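You operate a simulated robot arm through the tools that you are given. There is no shell and no other tool.

You run a simulated robot arm. Do the job below in one go: nothing can be reset, and whatever is moved stays where it is left.

## Task
Put things in order on the wash bench top. At the end: the yellow reel chock stands on top of the brown ground pad; the cream spacer stands where the yellow reel chock stood; the blue spacer stands where the cream spacer stood; the green plug gauge from the wash bench top stands on top of the grey setting block; whatever was shut is shut again. Leave all else as you found it, and nothing knocked over.

It is judged by the outcome, as a careful person would: the job done as asked, and still so three seconds after it is handed in. It fails if anything else is knocked over, pushed out of place, dropped, spilled or broken.

## Robot
A 7-joint arm with a two-finger parallel gripper, fixed in place. Base frame: the origin is on the floor under the middle of its stand, x ahead of it, y to its left, z up; the work surface is at about z = 78. Units: cm, rad, N and s.
With the tool pointing down near the work surface it reaches from about 30 to 70 cm from the base axis. Its first joint turns from -1.152 to 1.152 rad. Payload 1.57 kg.
The tool frame sits at the grasp point between the pads (the TCP): z along the fingers, y along the line on which they close. The tips reach 3 cm beyond it. The gripper opens to 11 cm. The fingers are 2.4 cm wide and 1.2 cm thick; the gripper's body (4.8 by 11.2 cm) begins 7.8 cm behind the TCP.
Orientation is told as [roll, pitch, yaw] about the base's x, y, z axes, in that order, counted from this pose: with the fingers straight down and closing along the base's y, the tool's x points along the base's -x, its y along +y and its z along -z.

## Interface
- The arm moves only by the tool servo_tool. Its argument "motion" is one flat list of numbers, 7 for each row, row after row: the shift along the tool's x, y, z in units of 150 mm (1.0 is 150 mm), then the turn, a rotation vector about the tool's x, y, z in units of 45 degrees (1.0 is 45 degrees), then the closure in counts, from 0 (fully open) to 255 (shut). In form: [tx, ty, tz, ax, ay, az, gripper, tx, ty, tz, ax, ay, az, gripper, ...]. A call has 1 to 20 rows; each row is the pose to reach, as a shift and turn from the pose commanded when the call began, along the tool's axes at that moment. A call with a number of a shift or a turn outside -1 to 1 is refused whole. Each row takes 0.2 s and may step no farther than 5 cm and 0.15 rad from the row before; otherwise, or with a gripper value out of range, the whole call is refused. Where a pose cannot be reached the arm comes as near as it can. A force on the tool above 40 N (or 10 N above the force at the start of the call, whichever is more), or a blocked arm, ends the call early, and 0.2 s more pass. The fingers move at their own pace (about 10.8 cm/s each) and stop on an object; they squeeze with about 30 N. The grip force told is the motor's: it shows also when the fingers shut on nothing. Time passes only in rows, and 0.2 s behind the last, so rows that repeat a pose let the fingers close. The reply holds the time, the measured pose of the TCP, the force on the tool along the base axes, the opening and the grip force, in the units named above and with some noise, with the torque about the TCP (base axes, N m) and any sound that the robot's microphone picked up, and new pictures: "views" is both (left out), scene, wrist or none.
- Cameras (640 x 400 px; columns grow to the right, rows downward): "scene" is fixed at [15.29, -38.53, 140.17]; the picture's right is [0.86, -0.51, 0.00], its down [-0.31, -0.52, -0.80] and it looks along [0.41, 0.68, -0.61] (base axes); focal length 314 px, centre (320, 200). "wrist" rides on the gripper at [7, 1.6, -14.1] in the tool frame; the picture's right is [-0.23, 0.97, 0.00], its down [-0.86, -0.20, -0.48] and it looks along [-0.47, -0.11, 0.88] (tool axes); focal length 222 px, centre (320, 200). There is no depth. A picture from a camera that has moved, and an enlarged one, comes with that camera's place and axes in the base frame and with its lens.
- zoom(camera, box): a new picture of the part [left, top, right, bottom] of that camera's present view, enlarged. It takes no simulated time.
- hand_in(): hands the job in; it is judged then, once.

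Nothing tells you positions but the pictures and the camera data. Unless the task says otherwise, let go and move clear before handing in.

The tools are called after ">>>" as name(argument=value, ...) on one line, values as JSON. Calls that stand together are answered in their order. servo_tool: Moves the arm, as the interface text tells. Its arguments: {"type":"object","properties":{"motion":{"type":"array","items":{"type":"number"}},"views":{"type":"string","enum":["both","scene","wrist","none"]}},"required":["motion"]} The other tools are called the same way: zoom (camera, box) takes an enlarged picture of a part of a camera's view; hand_in () hands the job in.

At the start:

```text
time_s: 0.0
tool_pos: [38.81, 19.36, 108.1]
ee_rot: [0.001, 0.0, -0.001]
contact_force: [0.0, -0.4, 0.0]
torque: [-0.01, -0.04, 0.0]
width: 11.0
gripper_force: 0.1
```

scene: 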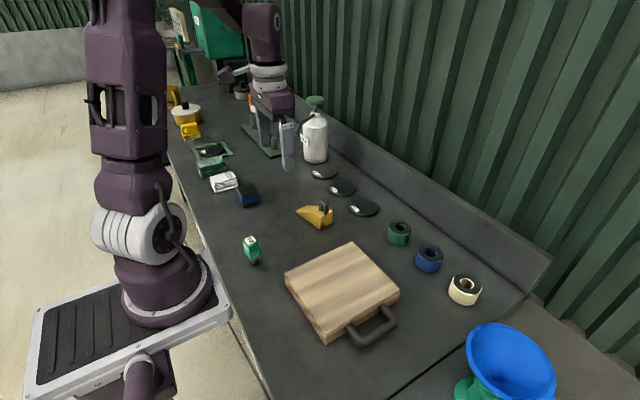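
wrist: 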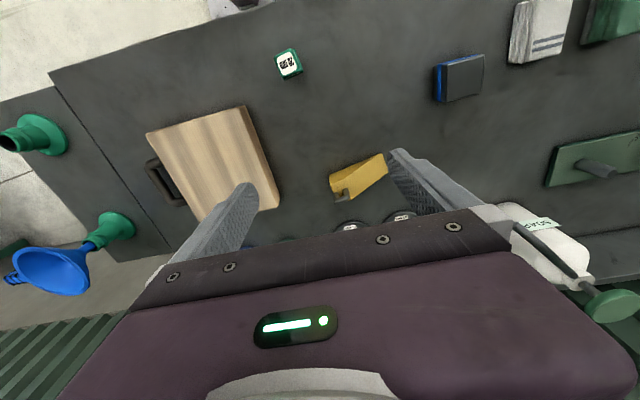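

I see a bench with spacers (green, blue, cream) at the right, a yellow wedge-shaped chock, a wooden board, a green plug gauge and several other things. I'll zoom in to identify everything before moving.

>>> zoom(camera="scene", box=[160, 60, 360, 185])

>>> zoom(camera="scene", box=[180, 130, 340, 230])

>>> zoom(camera="scene", box=[280, 150, 440, 250])

>>> zoom(camera="scene", box=[360, 200, 560, 325])

>>> zoom(camera="scene", box=[220, 220, 420, 345])

>>> zoom(camera="wrist", box=[240, 20, 560, 220])

```text
3.20 times, centred on (260, 122) of scene
camera zoom: at [15.29, -38.53, 140.17], right [0.86, -0.51, 0.0], down [-0.31, -0.52, -0.8], along [0.41, 0.68, -0.61], focal length 1003 px, centre (512, 448)
```

zoom: 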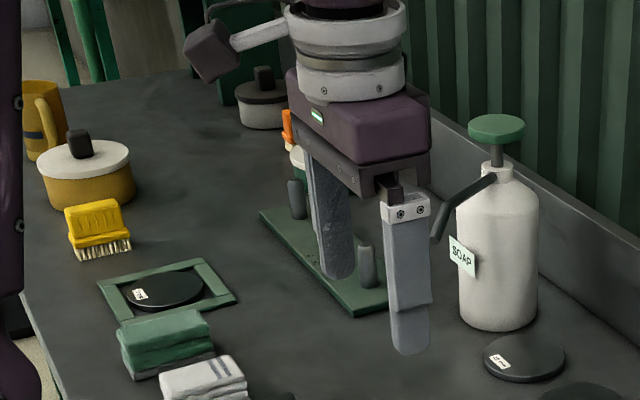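

```text
4.00 times, centred on (260, 180) of scene
camera zoom: at [15.29, -38.53, 140.17], right [0.86, -0.51, 0.0], down [-0.31, -0.52, -0.8], along [0.41, 0.68, -0.61], focal length 1254 px, centre (560, 280)
```

zoom: 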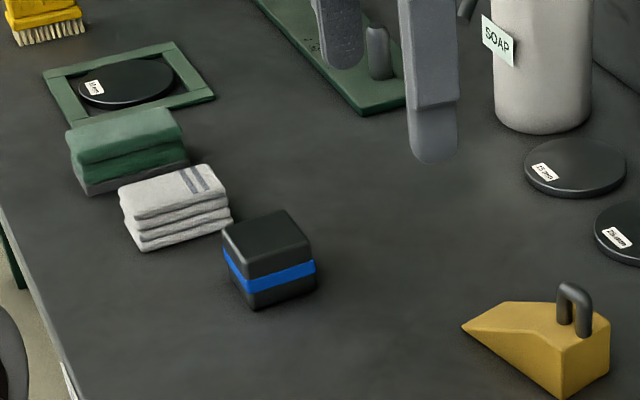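

```text
4.00 times, centred on (360, 200) of scene
camera zoom: at [15.29, -38.53, 140.17], right [0.86, -0.51, 0.0], down [-0.31, -0.52, -0.8], along [0.41, 0.68, -0.61], focal length 1254 px, centre (160, 200)
```

zoom: 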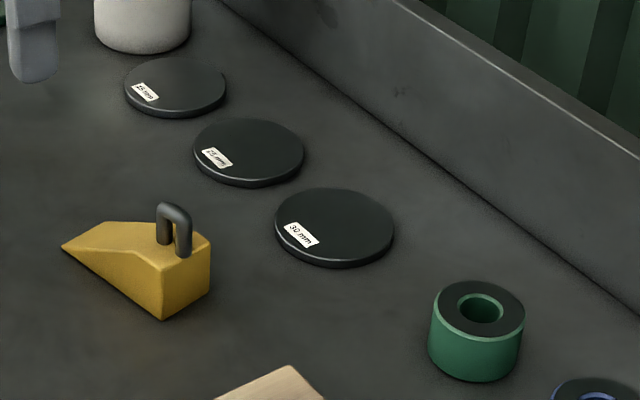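

```text
3.20 times, centred on (460, 262) of scene
camera zoom: at [15.29, -38.53, 140.17], right [0.86, -0.51, 0.0], down [-0.31, -0.52, -0.8], along [0.41, 0.68, -0.61], focal length 1003 px, centre (-128, 0)
```

zoom: 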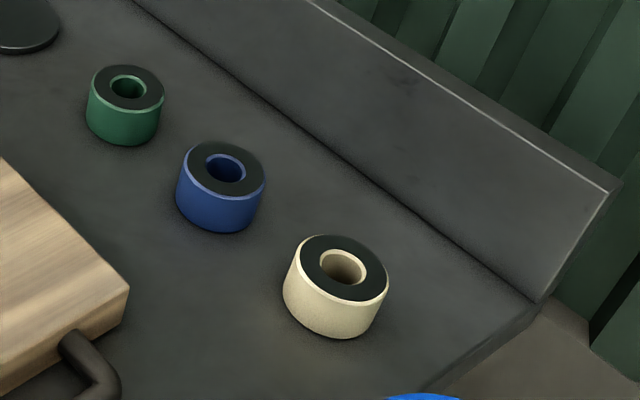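

```text
3.20 times, centred on (320, 282) of scene
camera zoom: at [15.29, -38.53, 140.17], right [0.86, -0.51, 0.0], down [-0.31, -0.52, -0.8], along [0.41, 0.68, -0.61], focal length 1003 px, centre (320, -64)
```

zoom: 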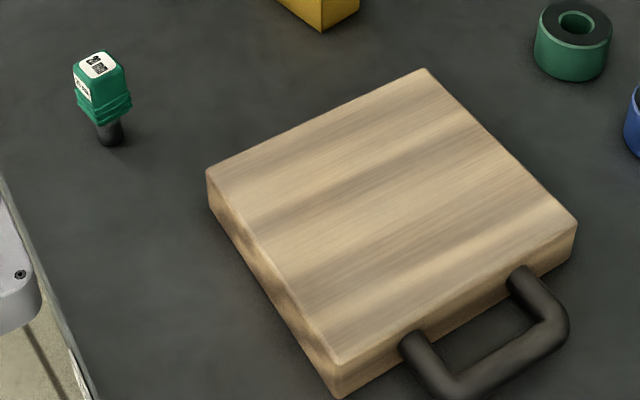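

```text
2.00 times, centred on (400, 120) of wrist
camera zoom: at [31.85, 20.99, 122.34], right [0.23, 0.97, 0.0], down [0.85, -0.2, 0.48], along [0.47, -0.11, -0.88], focal length 444 px, centre (160, 360)
```

zoom: 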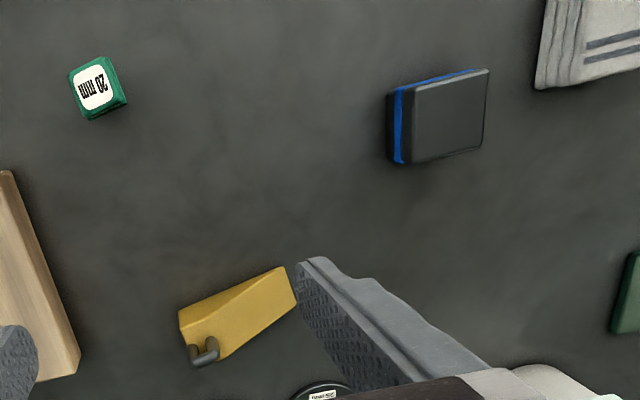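

The brown pad and the grey setting block aren't obvious yet. I'll zoom into more areas before moving.

>>> zoom(camera="scene", box=[160, 75, 260, 138])

>>> zoom(camera="scene", box=[220, 60, 340, 135])

>>> zoom(camera="scene", box=[180, 135, 280, 198])

>>> zoom(camera="scene", box=[400, 275, 640, 400])

>>> zoom(camera="wrist", box=[0, 80, 320, 280])

>>> zoom(camera="wrist", box=[440, 0, 640, 125])

>>> zoom(camera="scene", box=[150, 0, 310, 100])

```text
6.35 times, centred on (210, 106) of scene
camera zoom: at [15.29, -38.53, 140.17], right [0.86, -0.51, 0.0], down [-0.31, -0.52, -0.8], along [0.41, 0.68, -0.61], focal length 1991 px, centre (1018, 794)
```

zoom: 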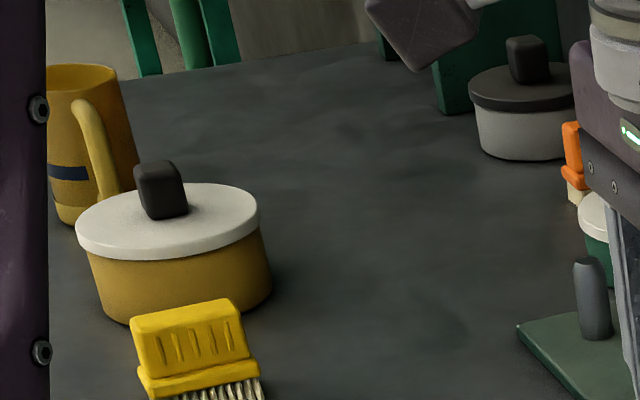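

```text
5.33 times, centred on (280, 98) of scene
camera zoom: at [15.29, -38.53, 140.17], right [0.86, -0.51, 0.0], down [-0.31, -0.52, -0.8], along [0.41, 0.68, -0.61], focal length 1672 px, centre (533, 747)
```

zoom: 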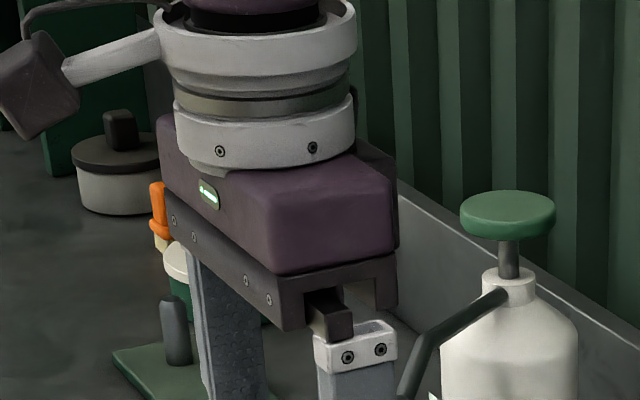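

```text
6.35 times, centred on (230, 166) of scene
camera zoom: at [15.29, -38.53, 140.17], right [0.86, -0.51, 0.0], down [-0.31, -0.52, -0.8], along [0.41, 0.68, -0.61], focal length 1991 px, centre (891, 413)
```

zoom: 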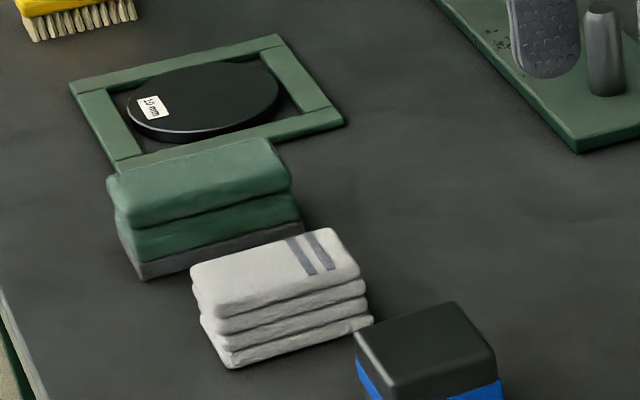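

```text
2.67 times, centred on (520, 338) of scene
camera zoom: at [15.29, -38.53, 140.17], right [0.86, -0.51, 0.0], down [-0.31, -0.52, -0.8], along [0.41, 0.68, -0.61], focal length 836 px, centre (-213, -167)
```

zoom: 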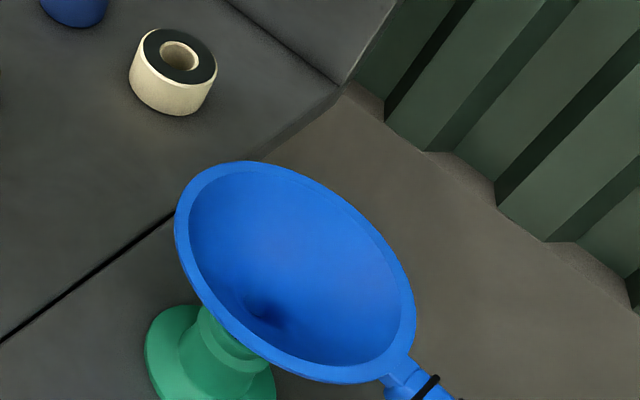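

```text
2.00 times, centred on (160, 180) of wrist
camera zoom: at [31.85, 20.99, 122.34], right [0.23, 0.97, 0.0], down [0.85, -0.2, 0.48], along [0.47, -0.11, -0.88], focal length 444 px, centre (640, 240)
```

zoom: 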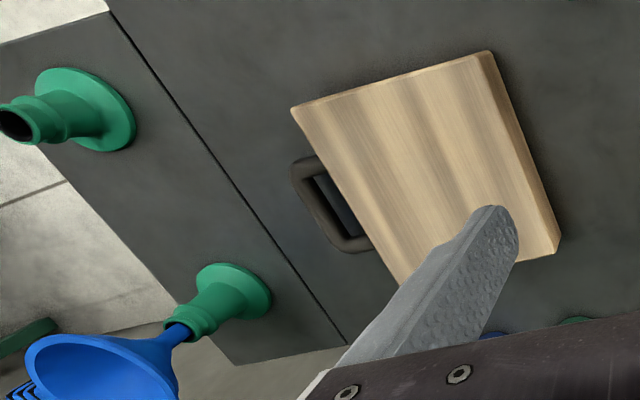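

```text
3.20 times, centred on (540, 62) of wrist
camera zoom: at [31.85, 20.99, 122.34], right [0.23, 0.97, 0.0], down [0.85, -0.2, 0.48], along [0.47, -0.11, -0.88], focal length 711 px, centre (-384, 640)
```

zoom: 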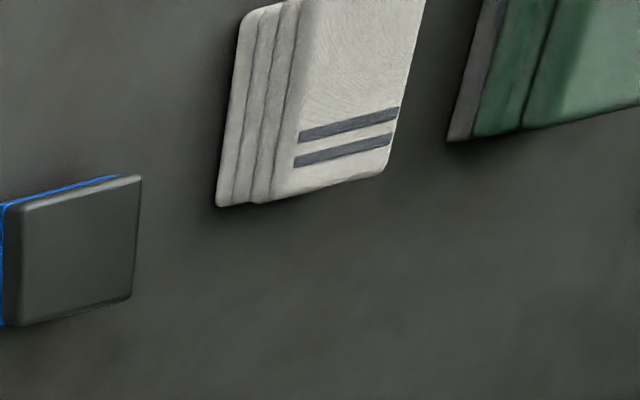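

```text
4.00 times, centred on (230, 50) of scene
camera zoom: at [15.29, -38.53, 140.17], right [0.86, -0.51, 0.0], down [-0.31, -0.52, -0.8], along [0.41, 0.68, -0.61], focal length 1254 px, centre (680, 800)
```

zoom: 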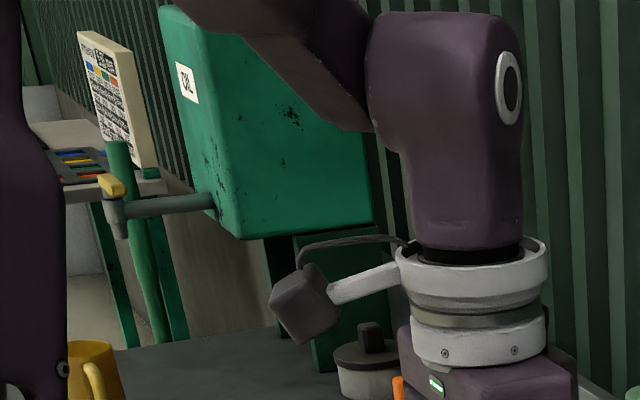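

Nothing so far is clearly the brown pad or grey block. I'll survey with the wrist camera, staying high, starting to the left (+y).

>>> servo_tool(motion=[0, 0.3, 0, 0, 0, 0, 0, 0, 0.6, 0, 0, 0, 0, 0, 0, 0.9, 0, 0, 0, 0, 0, 0, 1.0, 0, 0, 0, 0, 0], views="both")

```text
time_s: 1.0
tool_pos: [38.81, 34.19, 108.0]
ee_rot: [-0.001, -0.001, 0.001]
contact_force: [0.1, 0.6, -0.2]
torque: [-0.03, 0.01, 0.03]
width: 10.99
gripper_force: 0.0
camera wrist: at [31.86, 35.86, 122.32], right [0.23, 0.97, 0.0], down [0.86, -0.2, 0.48], along [0.47, -0.11, -0.88], focal length 222 px, centre (320, 200)
```

scene: 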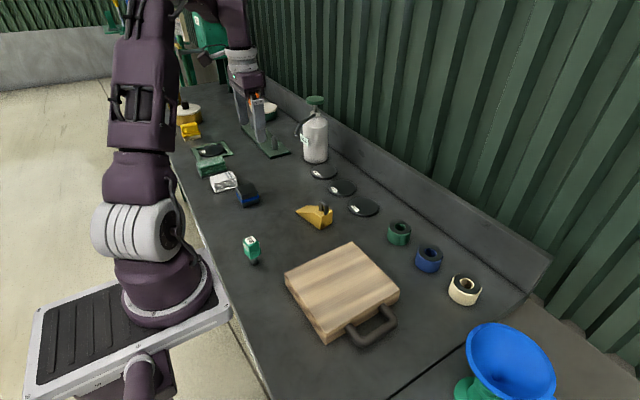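
wrist: 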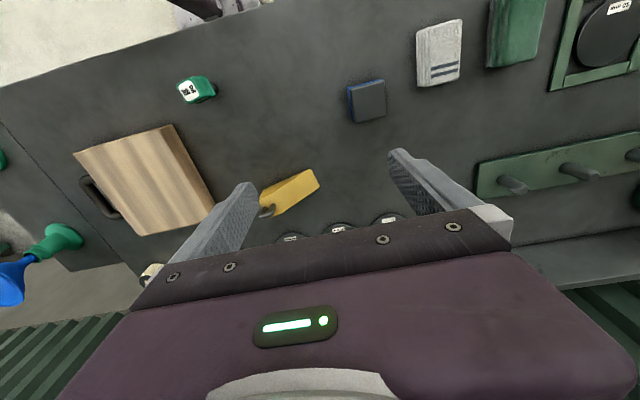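

The view to the left is opening up: a towel stack, a framed disc and a pegged green plate. I'll keep moving left.

>>> servo_tool(motion=[0, 0.3, 0, 0, 0, 0, 0, 0, 0.6, 0, 0, 0, 0, 0, 0, 0.9, 0, 0, 0, 0, 0, 0, 1.0, 0, 0, 0, 0, 0], views="both")

```text
time_s: 2.0
tool_pos: [38.92, 47.77, 107.7]
ee_rot: [-0.002, 0.001, 0.0]
contact_force: [0.1, -0.3, 0.2]
torque: [-0.02, 0.03, 0.0]
width: 11.01
gripper_force: 0.1
out of reach, approached as far as the arm can: row 4
camera wrist: at [31.87, 49.33, 121.96], right [0.23, 0.97, 0.0], down [0.86, -0.2, 0.48], along [0.47, -0.11, -0.88], focal length 222 px, centre (320, 200)
```

scene: 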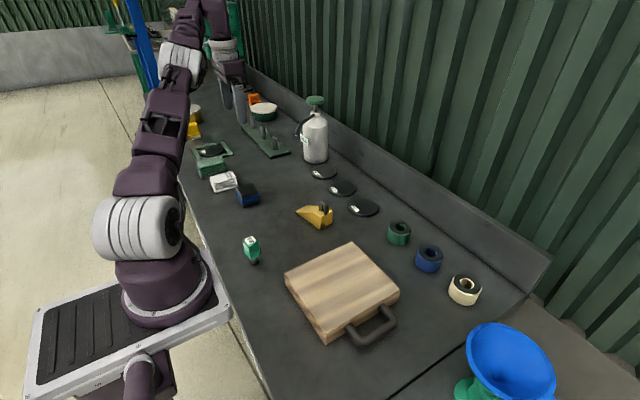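
wrist: 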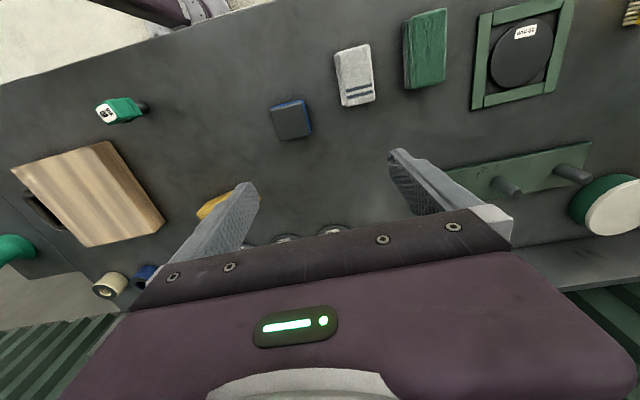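

>>> zoom(camera="scene", box=[160, 60, 340, 172])

>>> zoom(camera="wrist", box=[320, 0, 640, 200])

>>> zoom(camera="wrist", box=[0, 70, 240, 220])

>>> zoom(camera="scene", box=[260, 230, 420, 355])

```text
3.56 times, centred on (250, 116) of scene
camera zoom: at [15.29, -38.53, 140.17], right [0.86, -0.51, 0.0], down [-0.31, -0.52, -0.8], along [0.41, 0.68, -0.61], focal length 1115 px, centre (569, 499)
```

zoom: 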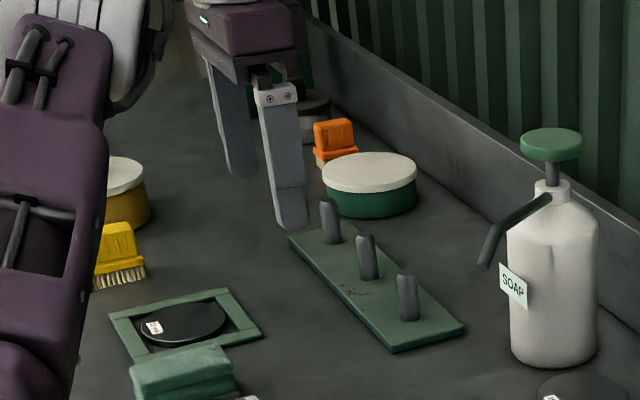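

```text
2.00 times, centred on (480, 100) of wrist
camera zoom: at [31.87, 49.33, 121.96], right [0.23, 0.97, 0.0], down [0.86, -0.2, 0.48], along [0.47, -0.11, -0.88], focal length 444 px, centre (0, 400)
```

zoom: 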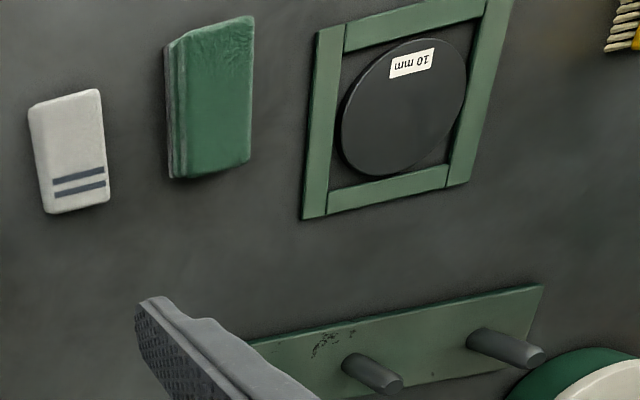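

```text
2.67 times, centred on (120, 145) of wrist
camera zoom: at [31.87, 49.33, 121.96], right [0.23, 0.97, 0.0], down [0.86, -0.2, 0.48], along [0.47, -0.11, -0.88], focal length 592 px, centre (853, 347)
```

zoom: 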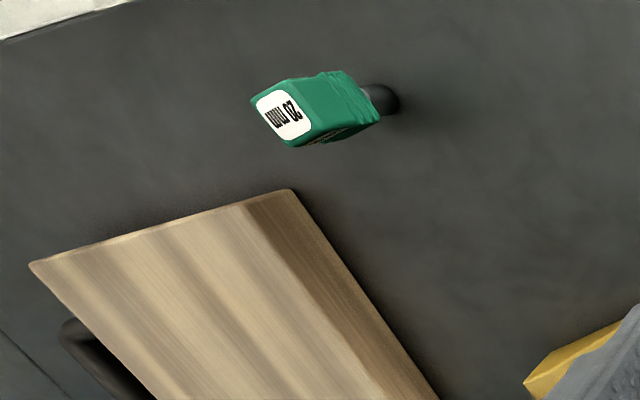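

```text
3.20 times, centred on (340, 292) of scene
camera zoom: at [15.29, -38.53, 140.17], right [0.86, -0.51, 0.0], down [-0.31, -0.52, -0.8], along [0.41, 0.68, -0.61], focal length 1003 px, centre (256, -96)
```

zoom: 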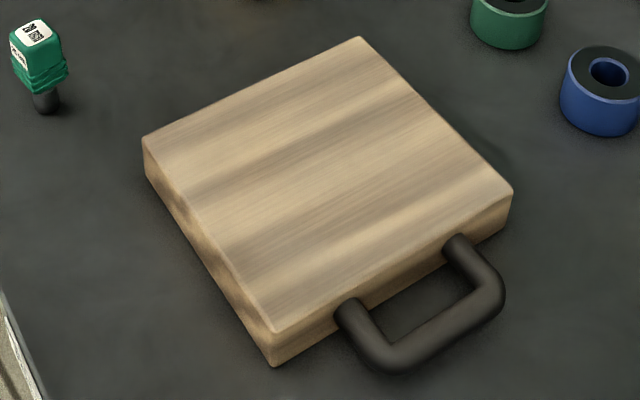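

The slab with the bail handle looks like a wooden ground (outrigger) pad, which would fit "brown ground pad". I still need to find the grey setting block, so I'll turn the wrist to look further left.

>>> servo_tool(motion=[0.05, -0.1, 0, 0, 0, -0.18, 0, 0.1, -0.2, 0, 0, 0, -0.36, 0, 0.15, -0.3, 0, 0, 0, -0.54, 0, 0.2, -0.4, 0, 0, 0, -0.72, 0, 0.25, -0.5, 0, 0, 0, -0.9, 0, 0.25, -0.5, 0, 0, 0, -1.0, 0], views="both")

```text
time_s: 3.4
tool_pos: [35.14, 40.49, 107.83]
ee_rot: [-0.001, 0.0, 0.788]
contact_force: [0.5, 0.6, -0.1]
torque: [0.02, -0.01, 0.0]
width: 11.01
gripper_force: 0.0
camera wrist: at [29.02, 36.49, 122.11], right [-0.53, 0.85, 0.0], down [0.74, 0.46, 0.48], along [0.41, 0.25, -0.88], focal length 222 px, centre (320, 200)
```

scene: 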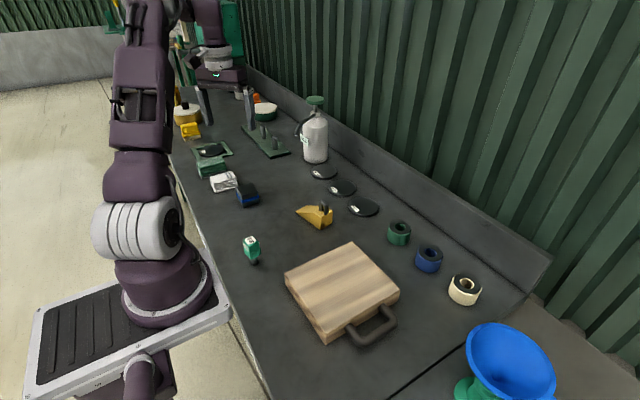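
wrist: 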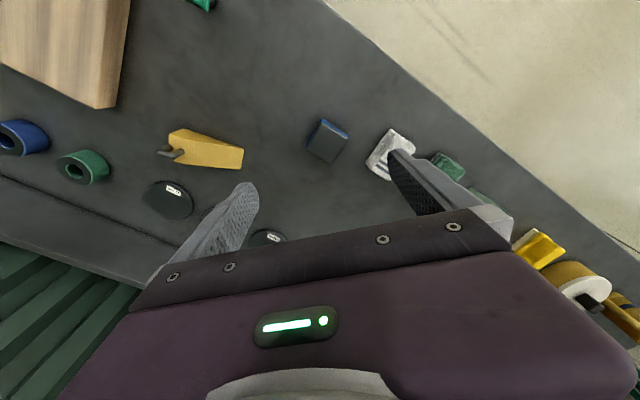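

I'll take a closer look at the blue-banded dark block and the other candidates from here.

>>> zoom(camera="wrist", box=[280, 90, 440, 190])

>>> zoom(camera="wrist", box=[420, 140, 640, 340])

>>> zoom(camera="scene", box=[225, 170, 275, 215])

>>> zoom(camera="wrist", box=[0, 0, 260, 230])

>>> zoom(camera="scene", box=[160, 70, 340, 182])

```text
4.00 times, centred on (360, 140) of wrist
camera zoom: at [29.02, 36.49, 122.11], right [-0.53, 0.85, 0.0], down [0.74, 0.46, 0.48], along [0.41, 0.25, -0.88], focal length 888 px, centre (160, 440)
```

zoom: 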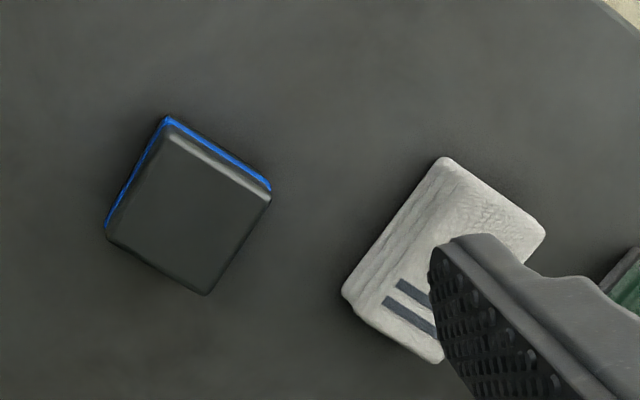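

```text
2.00 times, centred on (530, 240) of wrist
camera zoom: at [29.02, 36.49, 122.11], right [-0.53, 0.85, 0.0], down [0.74, 0.46, 0.48], along [0.41, 0.25, -0.88], focal length 444 px, centre (-100, 120)
```

zoom: 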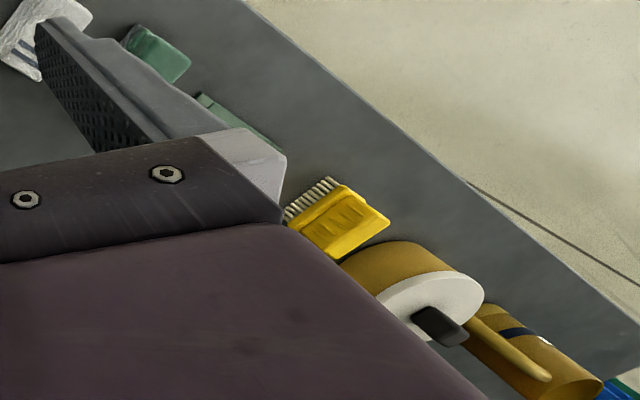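

```text
8.89 times, centred on (250, 192) of scene
camera zoom: at [15.29, -38.53, 140.17], right [0.86, -0.51, 0.0], down [-0.31, -0.52, -0.8], along [0.41, 0.68, -0.61], focal length 2787 px, centre (942, 267)
```

zoom: 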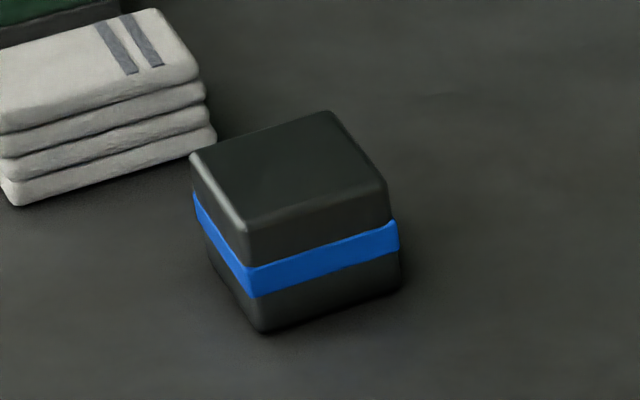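

```text
1.74 times, centred on (130, 115) of wrist
camera zoom: at [29.02, 36.49, 122.11], right [-0.53, 0.85, 0.0], down [0.74, 0.46, 0.48], along [0.41, 0.25, -0.88], focal length 386 px, centre (650, 348)
```

zoom: 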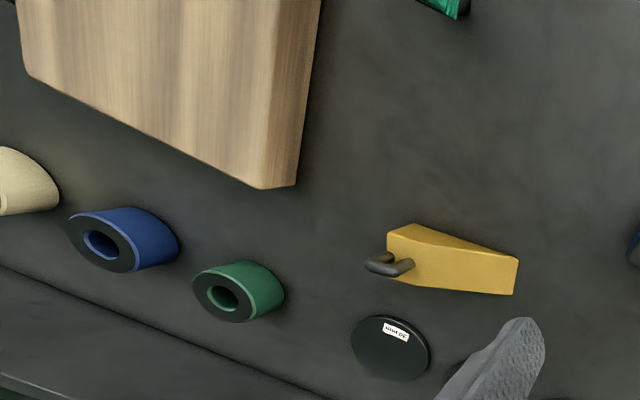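

```text
3.56 times, centred on (250, 126) of scene
camera zoom: at [15.29, -38.53, 140.17], right [0.86, -0.51, 0.0], down [-0.31, -0.52, -0.8], along [0.41, 0.68, -0.61], focal length 1115 px, centre (569, 463)
```

zoom: 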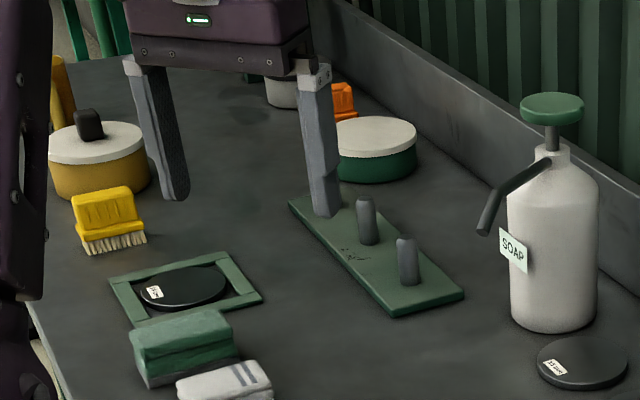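

The dark grey block with the blue band is my leading candidate for the setting block. I'll check the right-hand side and the bench front too, so I don't miss a better match.

>>> servo_tool(motion=[0, -0.2, 0, 0, 0, 0.18, 0, 0, -0.4, 0, 0, 0, 0.36, 0, 0, -0.6, 0, 0, 0, 0.54, 0, 0, -0.8, 0, 0, 0, 0.72, 0, 0, -1.0, 0, 0, 0, 0.9, 0, 0, -1.0, 0, 0, 0, 1.0, 0], views="none")

>>> zoom(camera="scene", box=[180, 180, 280, 400])

```text
time_s: 4.8
tool_pos: [45.65, 29.8, 107.97]
ee_rot: [0.0, 0.0, -0.003]
contact_force: [-0.6, 0.0, -0.5]
torque: [0.0, 0.03, -0.03]
width: 11.0
gripper_force: 0.0
```

```text
1.82 times, centred on (230, 290) of scene
camera zoom: at [15.29, -38.53, 140.17], right [0.86, -0.51, 0.0], down [-0.31, -0.52, -0.8], along [0.41, 0.68, -0.61], focal length 570 px, centre (484, 36)
```

zoom: 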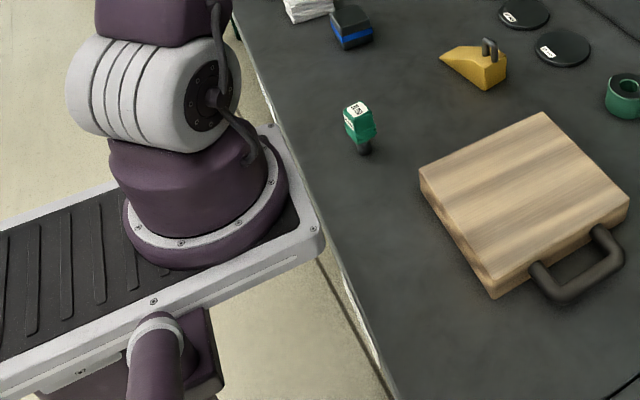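

Continuing the survey to the right.

>>> servo_tool(motion=[0.1, -0.3, 0, 0, 0, 0.18, 0, 0.2, -0.6, 0, 0, 0, 0.36, 0, 0.3, -0.9, 0, 0, 0, 0.54, 0, 0.4, -1.0, 0, 0, 0, 0.72, 0, 0.4, -1.0, 0, 0, 0, 0.8, 0], views="both")

```text
time_s: 6.0
tool_pos: [39.82, 14.79, 107.84]
ee_rot: [-0.001, 0.0, -0.631]
contact_force: [0.2, -0.2, 0.3]
torque: [0.04, -0.01, 0.01]
width: 11.03
gripper_force: 0.1
camera wrist: at [35.09, 20.09, 122.17], right [0.76, 0.65, 0.0], down [0.57, -0.67, 0.48], along [0.31, -0.36, -0.88], focal length 222 px, centre (320, 200)
```

scene: 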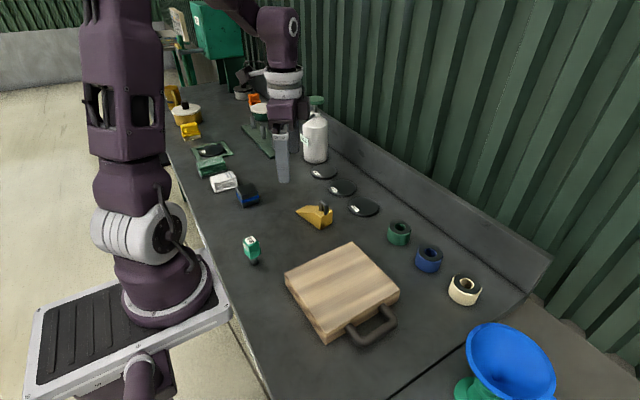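
wrist: 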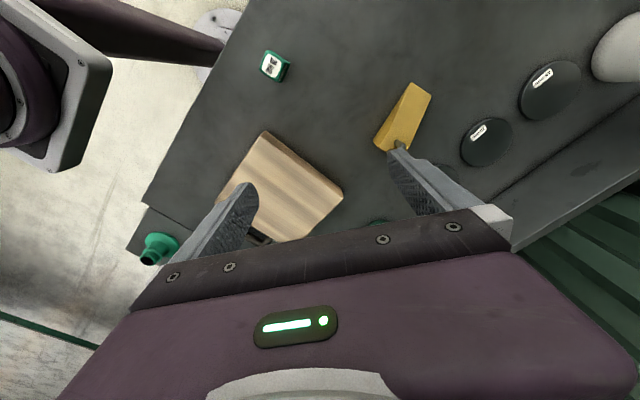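

I found no other grey block or brown pad within reach, so I take the wooden slab as the ground pad at about (43, -2) and the blue-banded block as the setting block at about (37, 41). The chock is near (52, 23), so next I'll hover over it aligned with its width and take a better look.

>>> servo_tool(motion=[-0.074, 0.181, 0.105, 0, 0, 0.177, 0, -0.147, 0.362, 0.209, 0, 0, 0.354, 0, -0.221, 0.544, 0.314, 0, 0, 0.531, 0, -0.294, 0.725, 0.418, 0, 0, 0.708, 0, -0.368, 0.906, 0.523, 0, 0, 0.885, 0, -0.368, 0.906, 0.523, 0, 0, 0.885, 0], views="both")

```text
time_s: 7.4
tool_pos: [52.18, 22.41, 100.03]
ee_rot: [0.001, 0.0, -1.327]
contact_force: [-0.3, -0.2, 0.0]
torque: [-0.03, 0.0, 0.02]
width: 10.98
gripper_force: 0.0
camera wrist: at [52.12, 29.48, 114.34], right [1.0, 0.02, 0.0], down [0.01, -0.88, 0.48], along [0.01, -0.48, -0.88], focal length 222 px, centre (320, 200)
```

scene: 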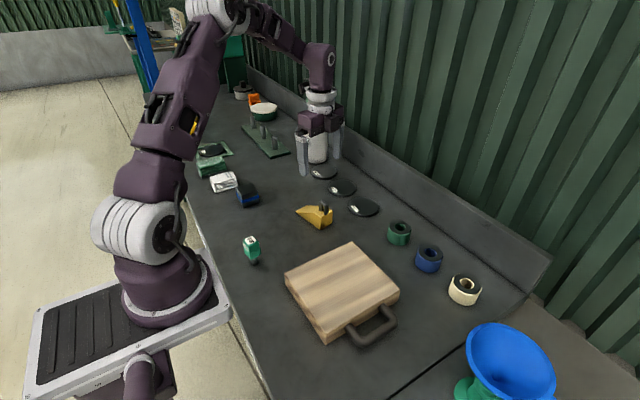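
wrist: 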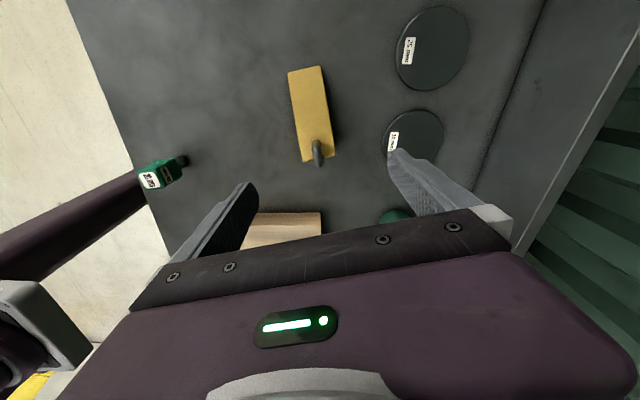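

>>> zoom(camera="wrist", box=[260, 50, 380, 180])

>>> zoom(camera="scene", box=[285, 190, 345, 235])

```text
3.08 times, centred on (320, 115) of wrist
camera zoom: at [52.12, 29.48, 114.34], right [1.0, 0.02, 0.0], down [0.01, -0.88, 0.48], along [0.01, -0.48, -0.88], focal length 684 px, centre (320, 462)
```

zoom: 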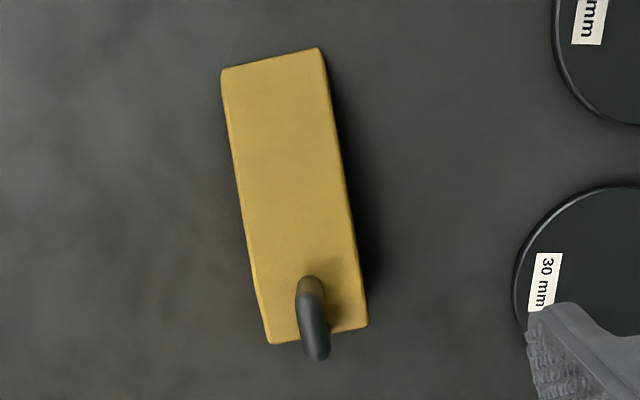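

```text
8.89 times, centred on (315, 212) of scene
camera zoom: at [15.3, -38.53, 140.17], right [0.86, -0.51, 0.0], down [-0.31, -0.52, -0.8], along [0.41, 0.68, -0.61], focal length 2787 px, centre (364, 89)
```

zoom: 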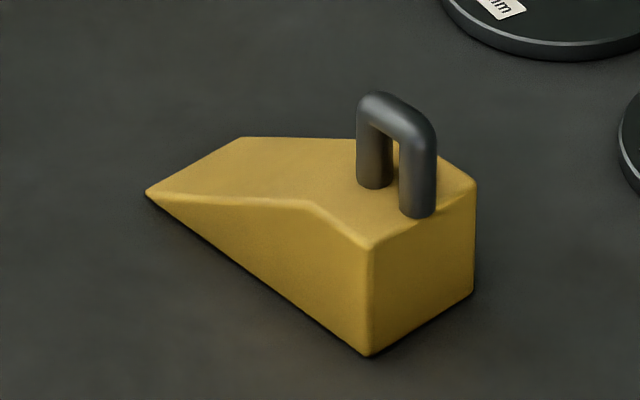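

The chock is clear from here: centre of mass at about (51.4, 23.1), width 4.6 cm, height about 4.4 cm, long axis about 11.5° off y. I'll descend to an intermediate height with the fingers partly closed and check alignment.

>>> servo_tool(motion=[0.02, -0.013, 0.25, 0, 0, 0.055, 70, 0.04, -0.026, 0.5, 0, 0, 0.055, 70, 0.057, -0.039, 0.75, 0, 0, 0.055, 70, 0.057, -0.039, 0.8, 0, 0, 0.055, 70], views="both")

```text
time_s: 8.4
tool_pos: [51.48, 22.96, 87.86]
ee_rot: [0.0, -0.001, -1.368]
contact_force: [-0.1, -0.6, -0.4]
torque: [-0.02, 0.01, 0.0]
width: 7.99
gripper_force: 0.0
camera wrist: at [51.65, 30.14, 102.15], right [1.0, -0.03, 0.0], down [-0.02, -0.88, 0.48], along [-0.01, -0.48, -0.88], focal length 222 px, centre (320, 200)
```

scene: 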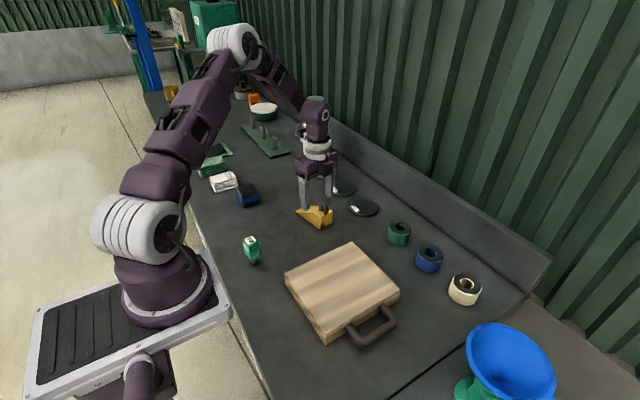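
wrist: 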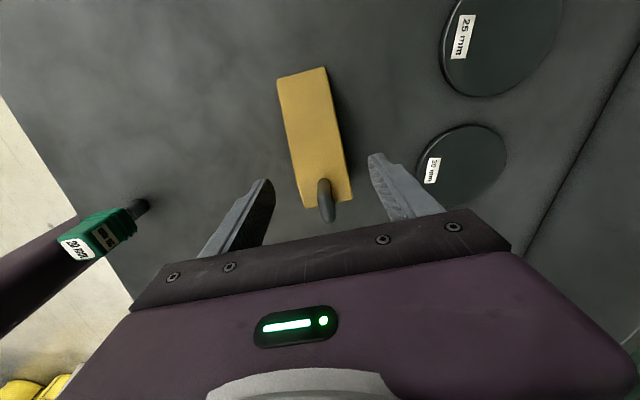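

Alignment looks good. I'll descend to grasp height and close.

>>> servo_tool(motion=[0, 0, 0.2, 0, 0, 0, 70, 0, 0, 0.35, 0, 0, 0, 70, 0, 0, 0.417, 0, 0, 0, 70, 0, 0, 0.417, 0, 0, 0, 120, 0, 0, 0.417, 0, 0, 0, 180, 0, 0, 0.417, 0, 0, 0, 255, 0, 0, 0.417, 0, 0, 0, 255], views="both")

```text
time_s: 10.0
tool_pos: [51.43, 23.08, 81.78]
ee_rot: [-0.003, 0.0, -1.368]
contact_force: [0.8, 0.8, -0.1]
torque: [0.01, 0.02, 0.03]
width: 4.97
gripper_force: 30.2
camera wrist: at [51.63, 30.21, 96.05], right [1.0, -0.03, 0.0], down [-0.02, -0.88, 0.48], along [-0.01, -0.48, -0.88], focal length 222 px, centre (320, 200)
```

scene: 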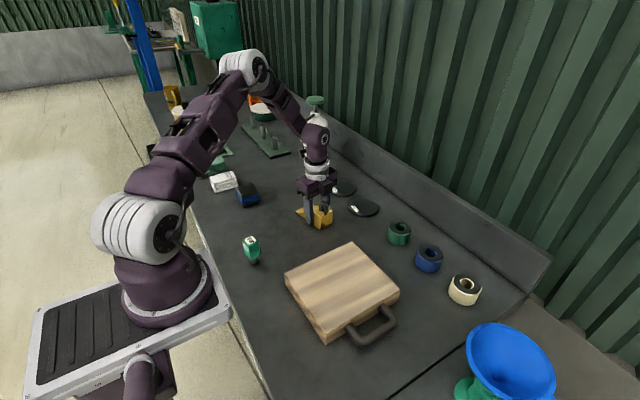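
wrist: 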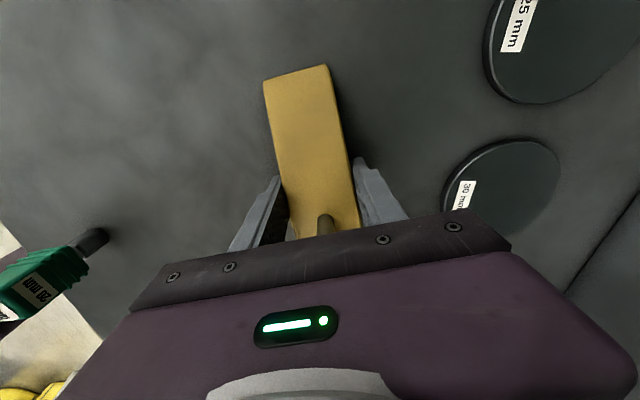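

Gripped at 4.97 cm with 30 N. I'll lift slightly and check.

>>> servo_tool(motion=[0, 0, -0.1, 0, 0, 0, 255, 0, 0, -0.25, 0, 0, 0, 255, 0, 0, -0.5, 0, 0, 0, 255, 0, 0, -0.8, 0, 0, 0, 255, 0, 0, -0.8, 0, 0, 0, 255], views="both")

```text
time_s: 11.2
tool_pos: [51.14, 23.22, 93.75]
ee_rot: [-0.001, 0.0, -1.369]
contact_force: [1.0, -1.3, -2.6]
torque: [-0.02, -0.01, -0.01]
width: 5.0
gripper_force: 30.2
camera wrist: at [51.41, 30.36, 108.12], right [1.0, -0.03, 0.0], down [-0.02, -0.88, 0.48], along [-0.01, -0.48, -0.88], focal length 222 px, centre (320, 200)
```

scene: 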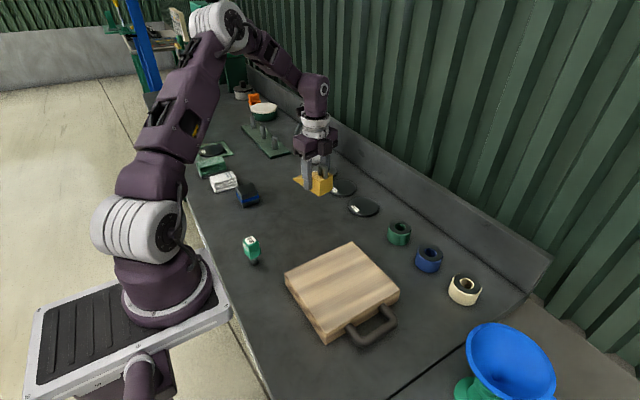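
wrist: 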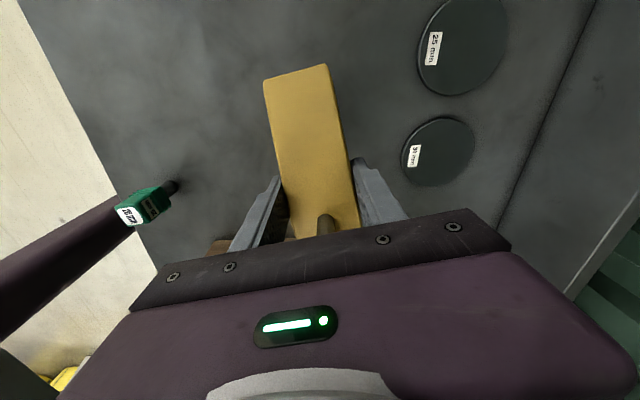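

The chock is held firmly (about 0.25 kg). I'll carry it at this height toward the pad centre near (43, -4) in two moves.

>>> servo_tool(motion=[-0.15, -0.08, 0, 0, 0, 0, 255, -0.35, -0.19, 0, 0, 0, 0, 255, -0.6, -0.32, 0, 0, 0, 0, 255, -0.8, -0.43, 0, 0, 0, 0, 255, -0.833, -0.45, 0, 0, 0, 0, 255], views="none")

>>> servo_tool(motion=[-0.15, -0.08, 0, 0, 0, 0, 255, -0.35, -0.19, 0, 0, 0, 0, 255, -0.6, -0.32, 0, 0, 0, 0, 255, -0.8, -0.43, 0, 0, 0, 0, 255, -0.833, -0.45, 0, 0, 0, 0, 255, -0.833, -0.45, 0, 0, 0, 0, 255], views="both")

```text
time_s: 12.4
tool_pos: [47.2, 9.65, 93.61]
ee_rot: [0.0, 0.0, -1.367]
contact_force: [-0.3, 0.2, -2.7]
torque: [0.02, 0.0, 0.02]
width: 4.96
gripper_force: 29.7
```

```text
time_s: 13.8
tool_pos: [43.21, -4.02, 93.76]
ee_rot: [0.0, -0.001, -1.369]
contact_force: [0.1, -0.2, -2.7]
torque: [-0.01, 0.02, 0.01]
width: 4.98
gripper_force: 30.3
camera wrist: at [43.45, 3.11, 108.03], right [1.0, -0.03, 0.0], down [-0.02, -0.88, 0.48], along [-0.01, -0.48, -0.88], focal length 222 px, centre (320, 200)
```

scene: 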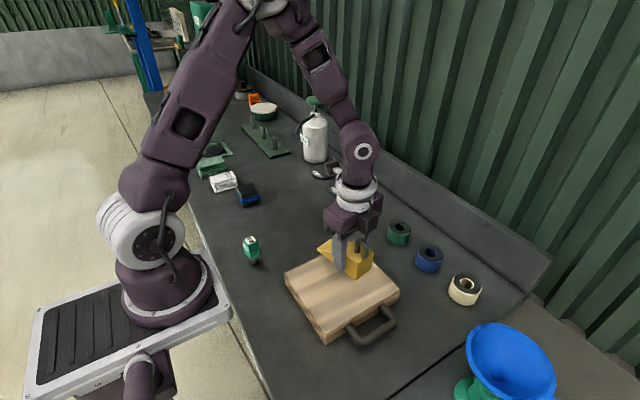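
wrist: 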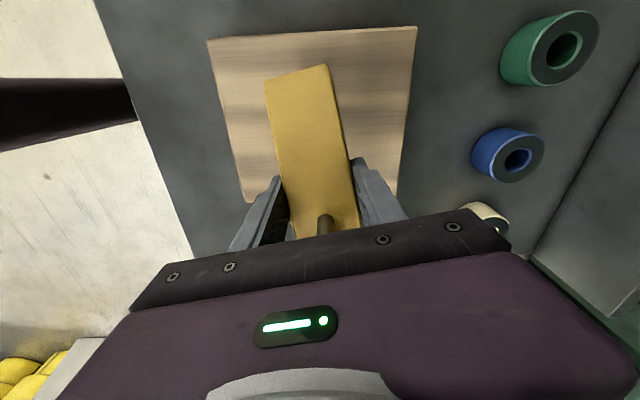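

The chock hovers over the pad's centre, and the pad corners agree with my earlier estimate (top at about 81.8). I'll lower it gently and feel for contact.

>>> servo_tool(motion=[0, 0, 0.2, 0, 0, 0, 255, 0, 0, 0.35, 0, 0, 0, 255, 0, 0, 0.45, 0, 0, 0, 255, 0, 0, 0.487, 0, 0, 0, 255, 0, 0, 0.487, 0, 0, 0, 255], views="wrist")

```text
time_s: 15.0
tool_pos: [43.15, -3.87, 86.58]
ee_rot: [0.0, 0.001, -1.368]
contact_force: [0.1, -1.2, -2.5]
torque: [-0.02, 0.0, 0.02]
width: 4.97
gripper_force: 29.8
camera wrist: at [43.35, 3.11, 100.82], right [1.0, -0.03, 0.0], down [-0.02, -0.88, 0.48], along [-0.01, -0.48, -0.88], focal length 222 px, centre (320, 200)
```

wrist: 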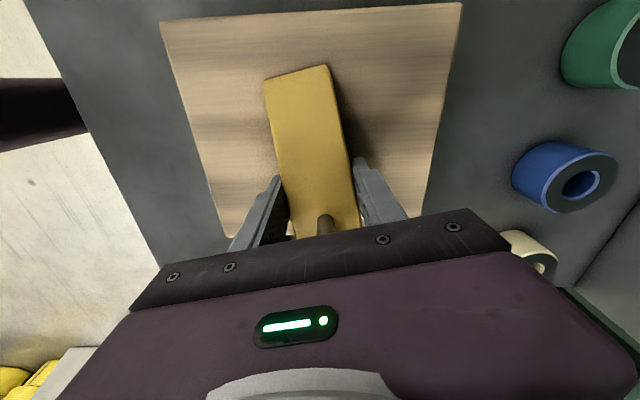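

>>> servo_tool(motion=[0, 0, 0.02, 0, 0, 0, 255, 0, 0, 0.04, 0, 0, 0, 255, 0, 0, 0.05, 0, 0, 0, 255], views="none")

```text
time_s: 15.8
tool_pos: [43.25, -3.99, 85.87]
ee_rot: [0.001, -0.002, -1.369]
contact_force: [-0.6, -0.9, 28.8]
torque: [-0.07, 0.11, -0.04]
width: 4.99
gripper_force: 30.0
```

Contact, and firmer than I wanted. I'll ease up a touch before releasing.

>>> servo_tool(motion=[0, 0, -0.008, 0, 0, 0, 255, 0, 0, -0.008, 0, 0, 0, 255], views="none")

```text
time_s: 16.4
tool_pos: [43.08, -3.94, 85.88]
ee_rot: [-0.002, -0.001, -1.368]
contact_force: [0.4, -0.5, -2.8]
torque: [-0.01, 0.01, 0.01]
width: 4.98
gripper_force: 29.7
```

>>> servo_tool(motion=[0, 0, 0.003, 0, 0, 0, 255, 0, 0, 0.003, 0, 0, 0, 120, 0, 0, 0.003, 0, 0, 0, 80, 0, 0, 0.003, 0, 0, 0, 80], views="wrist")

```text
time_s: 17.4
tool_pos: [43.09, -3.98, 85.76]
ee_rot: [-0.001, -0.001, -1.367]
contact_force: [0.2, 0.0, 0.1]
torque: [-0.01, 0.03, -0.02]
width: 7.54
gripper_force: 0.0
camera wrist: at [43.32, 3.14, 100.09], right [1.0, -0.03, 0.0], down [-0.02, -0.88, 0.48], along [-0.01, -0.48, -0.88], focal length 222 px, centre (320, 200)
```

wrist: 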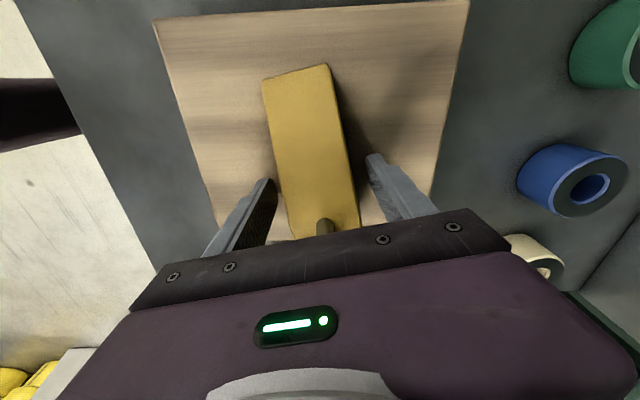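

The chock is released on the pad. I'll rise straight up, then move towards the cream spacer near (66.6, -17.3).

>>> servo_tool(motion=[0, 0, -0.1, 0, 0, 0, 80, 0, 0, -0.3, 0, 0, 0, 80, 0, 0, -0.6, 0, 0, 0, 60, 0, 0, -0.9, 0, 0, 0, 40, 0, 0, -0.95, 0, 0, 0, 40, 0, 0, -0.95, 0, 0, 0, 40], views="both")

```text
time_s: 18.8
tool_pos: [43.11, -3.86, 100.08]
ee_rot: [0.0, -0.001, -1.369]
contact_force: [-0.5, -0.2, -0.2]
torque: [0.01, 0.0, -0.03]
width: 9.27
gripper_force: 0.0
camera wrist: at [43.26, 3.22, 114.36], right [1.0, -0.03, 0.0], down [-0.02, -0.88, 0.48], along [-0.01, -0.48, -0.88], focal length 222 px, centre (320, 200)
```

scene: 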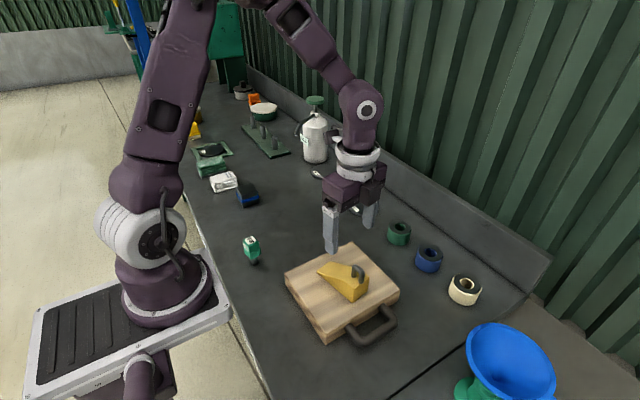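
wrist: 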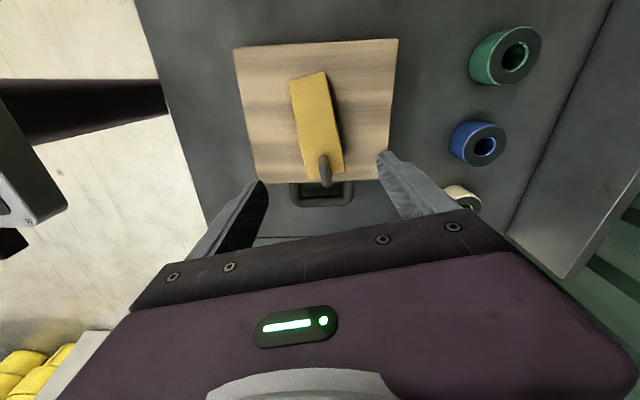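

The chock is standing on the pad. Next, over to the cream spacer.

>>> servo_tool(motion=[-0.15, 0.17, 0, 0, 0, 0, 40, -0.3, 0.34, 0, 0, 0, 0, 40, -0.45, 0.51, 0, 0, 0, 0, 40, -0.593, 0.677, 0, 0, 0, 0, 40], views="none")

>>> servo_tool(motion=[-0.15, 0.17, 0, 0, 0, 0, 40, -0.3, 0.34, 0, 0, 0, 0, 40, -0.45, 0.51, 0, 0, 0, 0, 40, -0.593, 0.677, 0, 0, 0, 0, 40, -0.593, 0.677, 0, 0, 0, 0, 40], views="both")

```text
time_s: 19.8
tool_pos: [54.96, -10.67, 100.1]
ee_rot: [-0.001, -0.001, -1.367]
contact_force: [-0.3, -0.3, 0.0]
torque: [0.02, 0.02, -0.02]
width: 9.24
gripper_force: 0.2
```

```text
time_s: 21.0
tool_pos: [65.42, -16.91, 100.03]
ee_rot: [-0.004, 0.0, -1.371]
contact_force: [-0.1, 0.8, 0.4]
torque: [0.0, 0.0, -0.03]
width: 9.27
gripper_force: 0.1
out of reach, approached as far as the arm can: row 4, 5
camera wrist: at [65.8, -9.77, 114.35], right [1.0, -0.03, 0.0], down [-0.02, -0.88, 0.48], along [-0.01, -0.48, -0.88], focal length 222 px, centre (320, 200)
```

scene: 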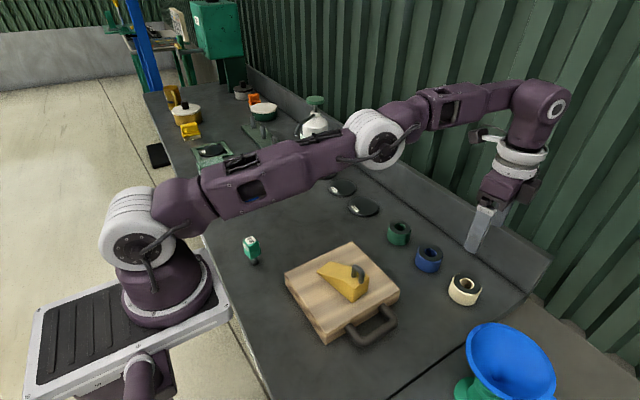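
wrist: 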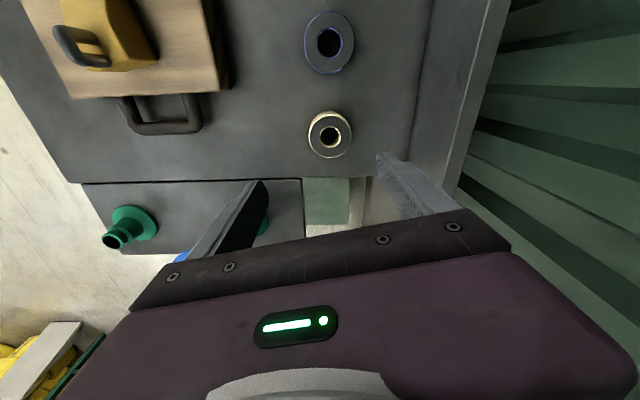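

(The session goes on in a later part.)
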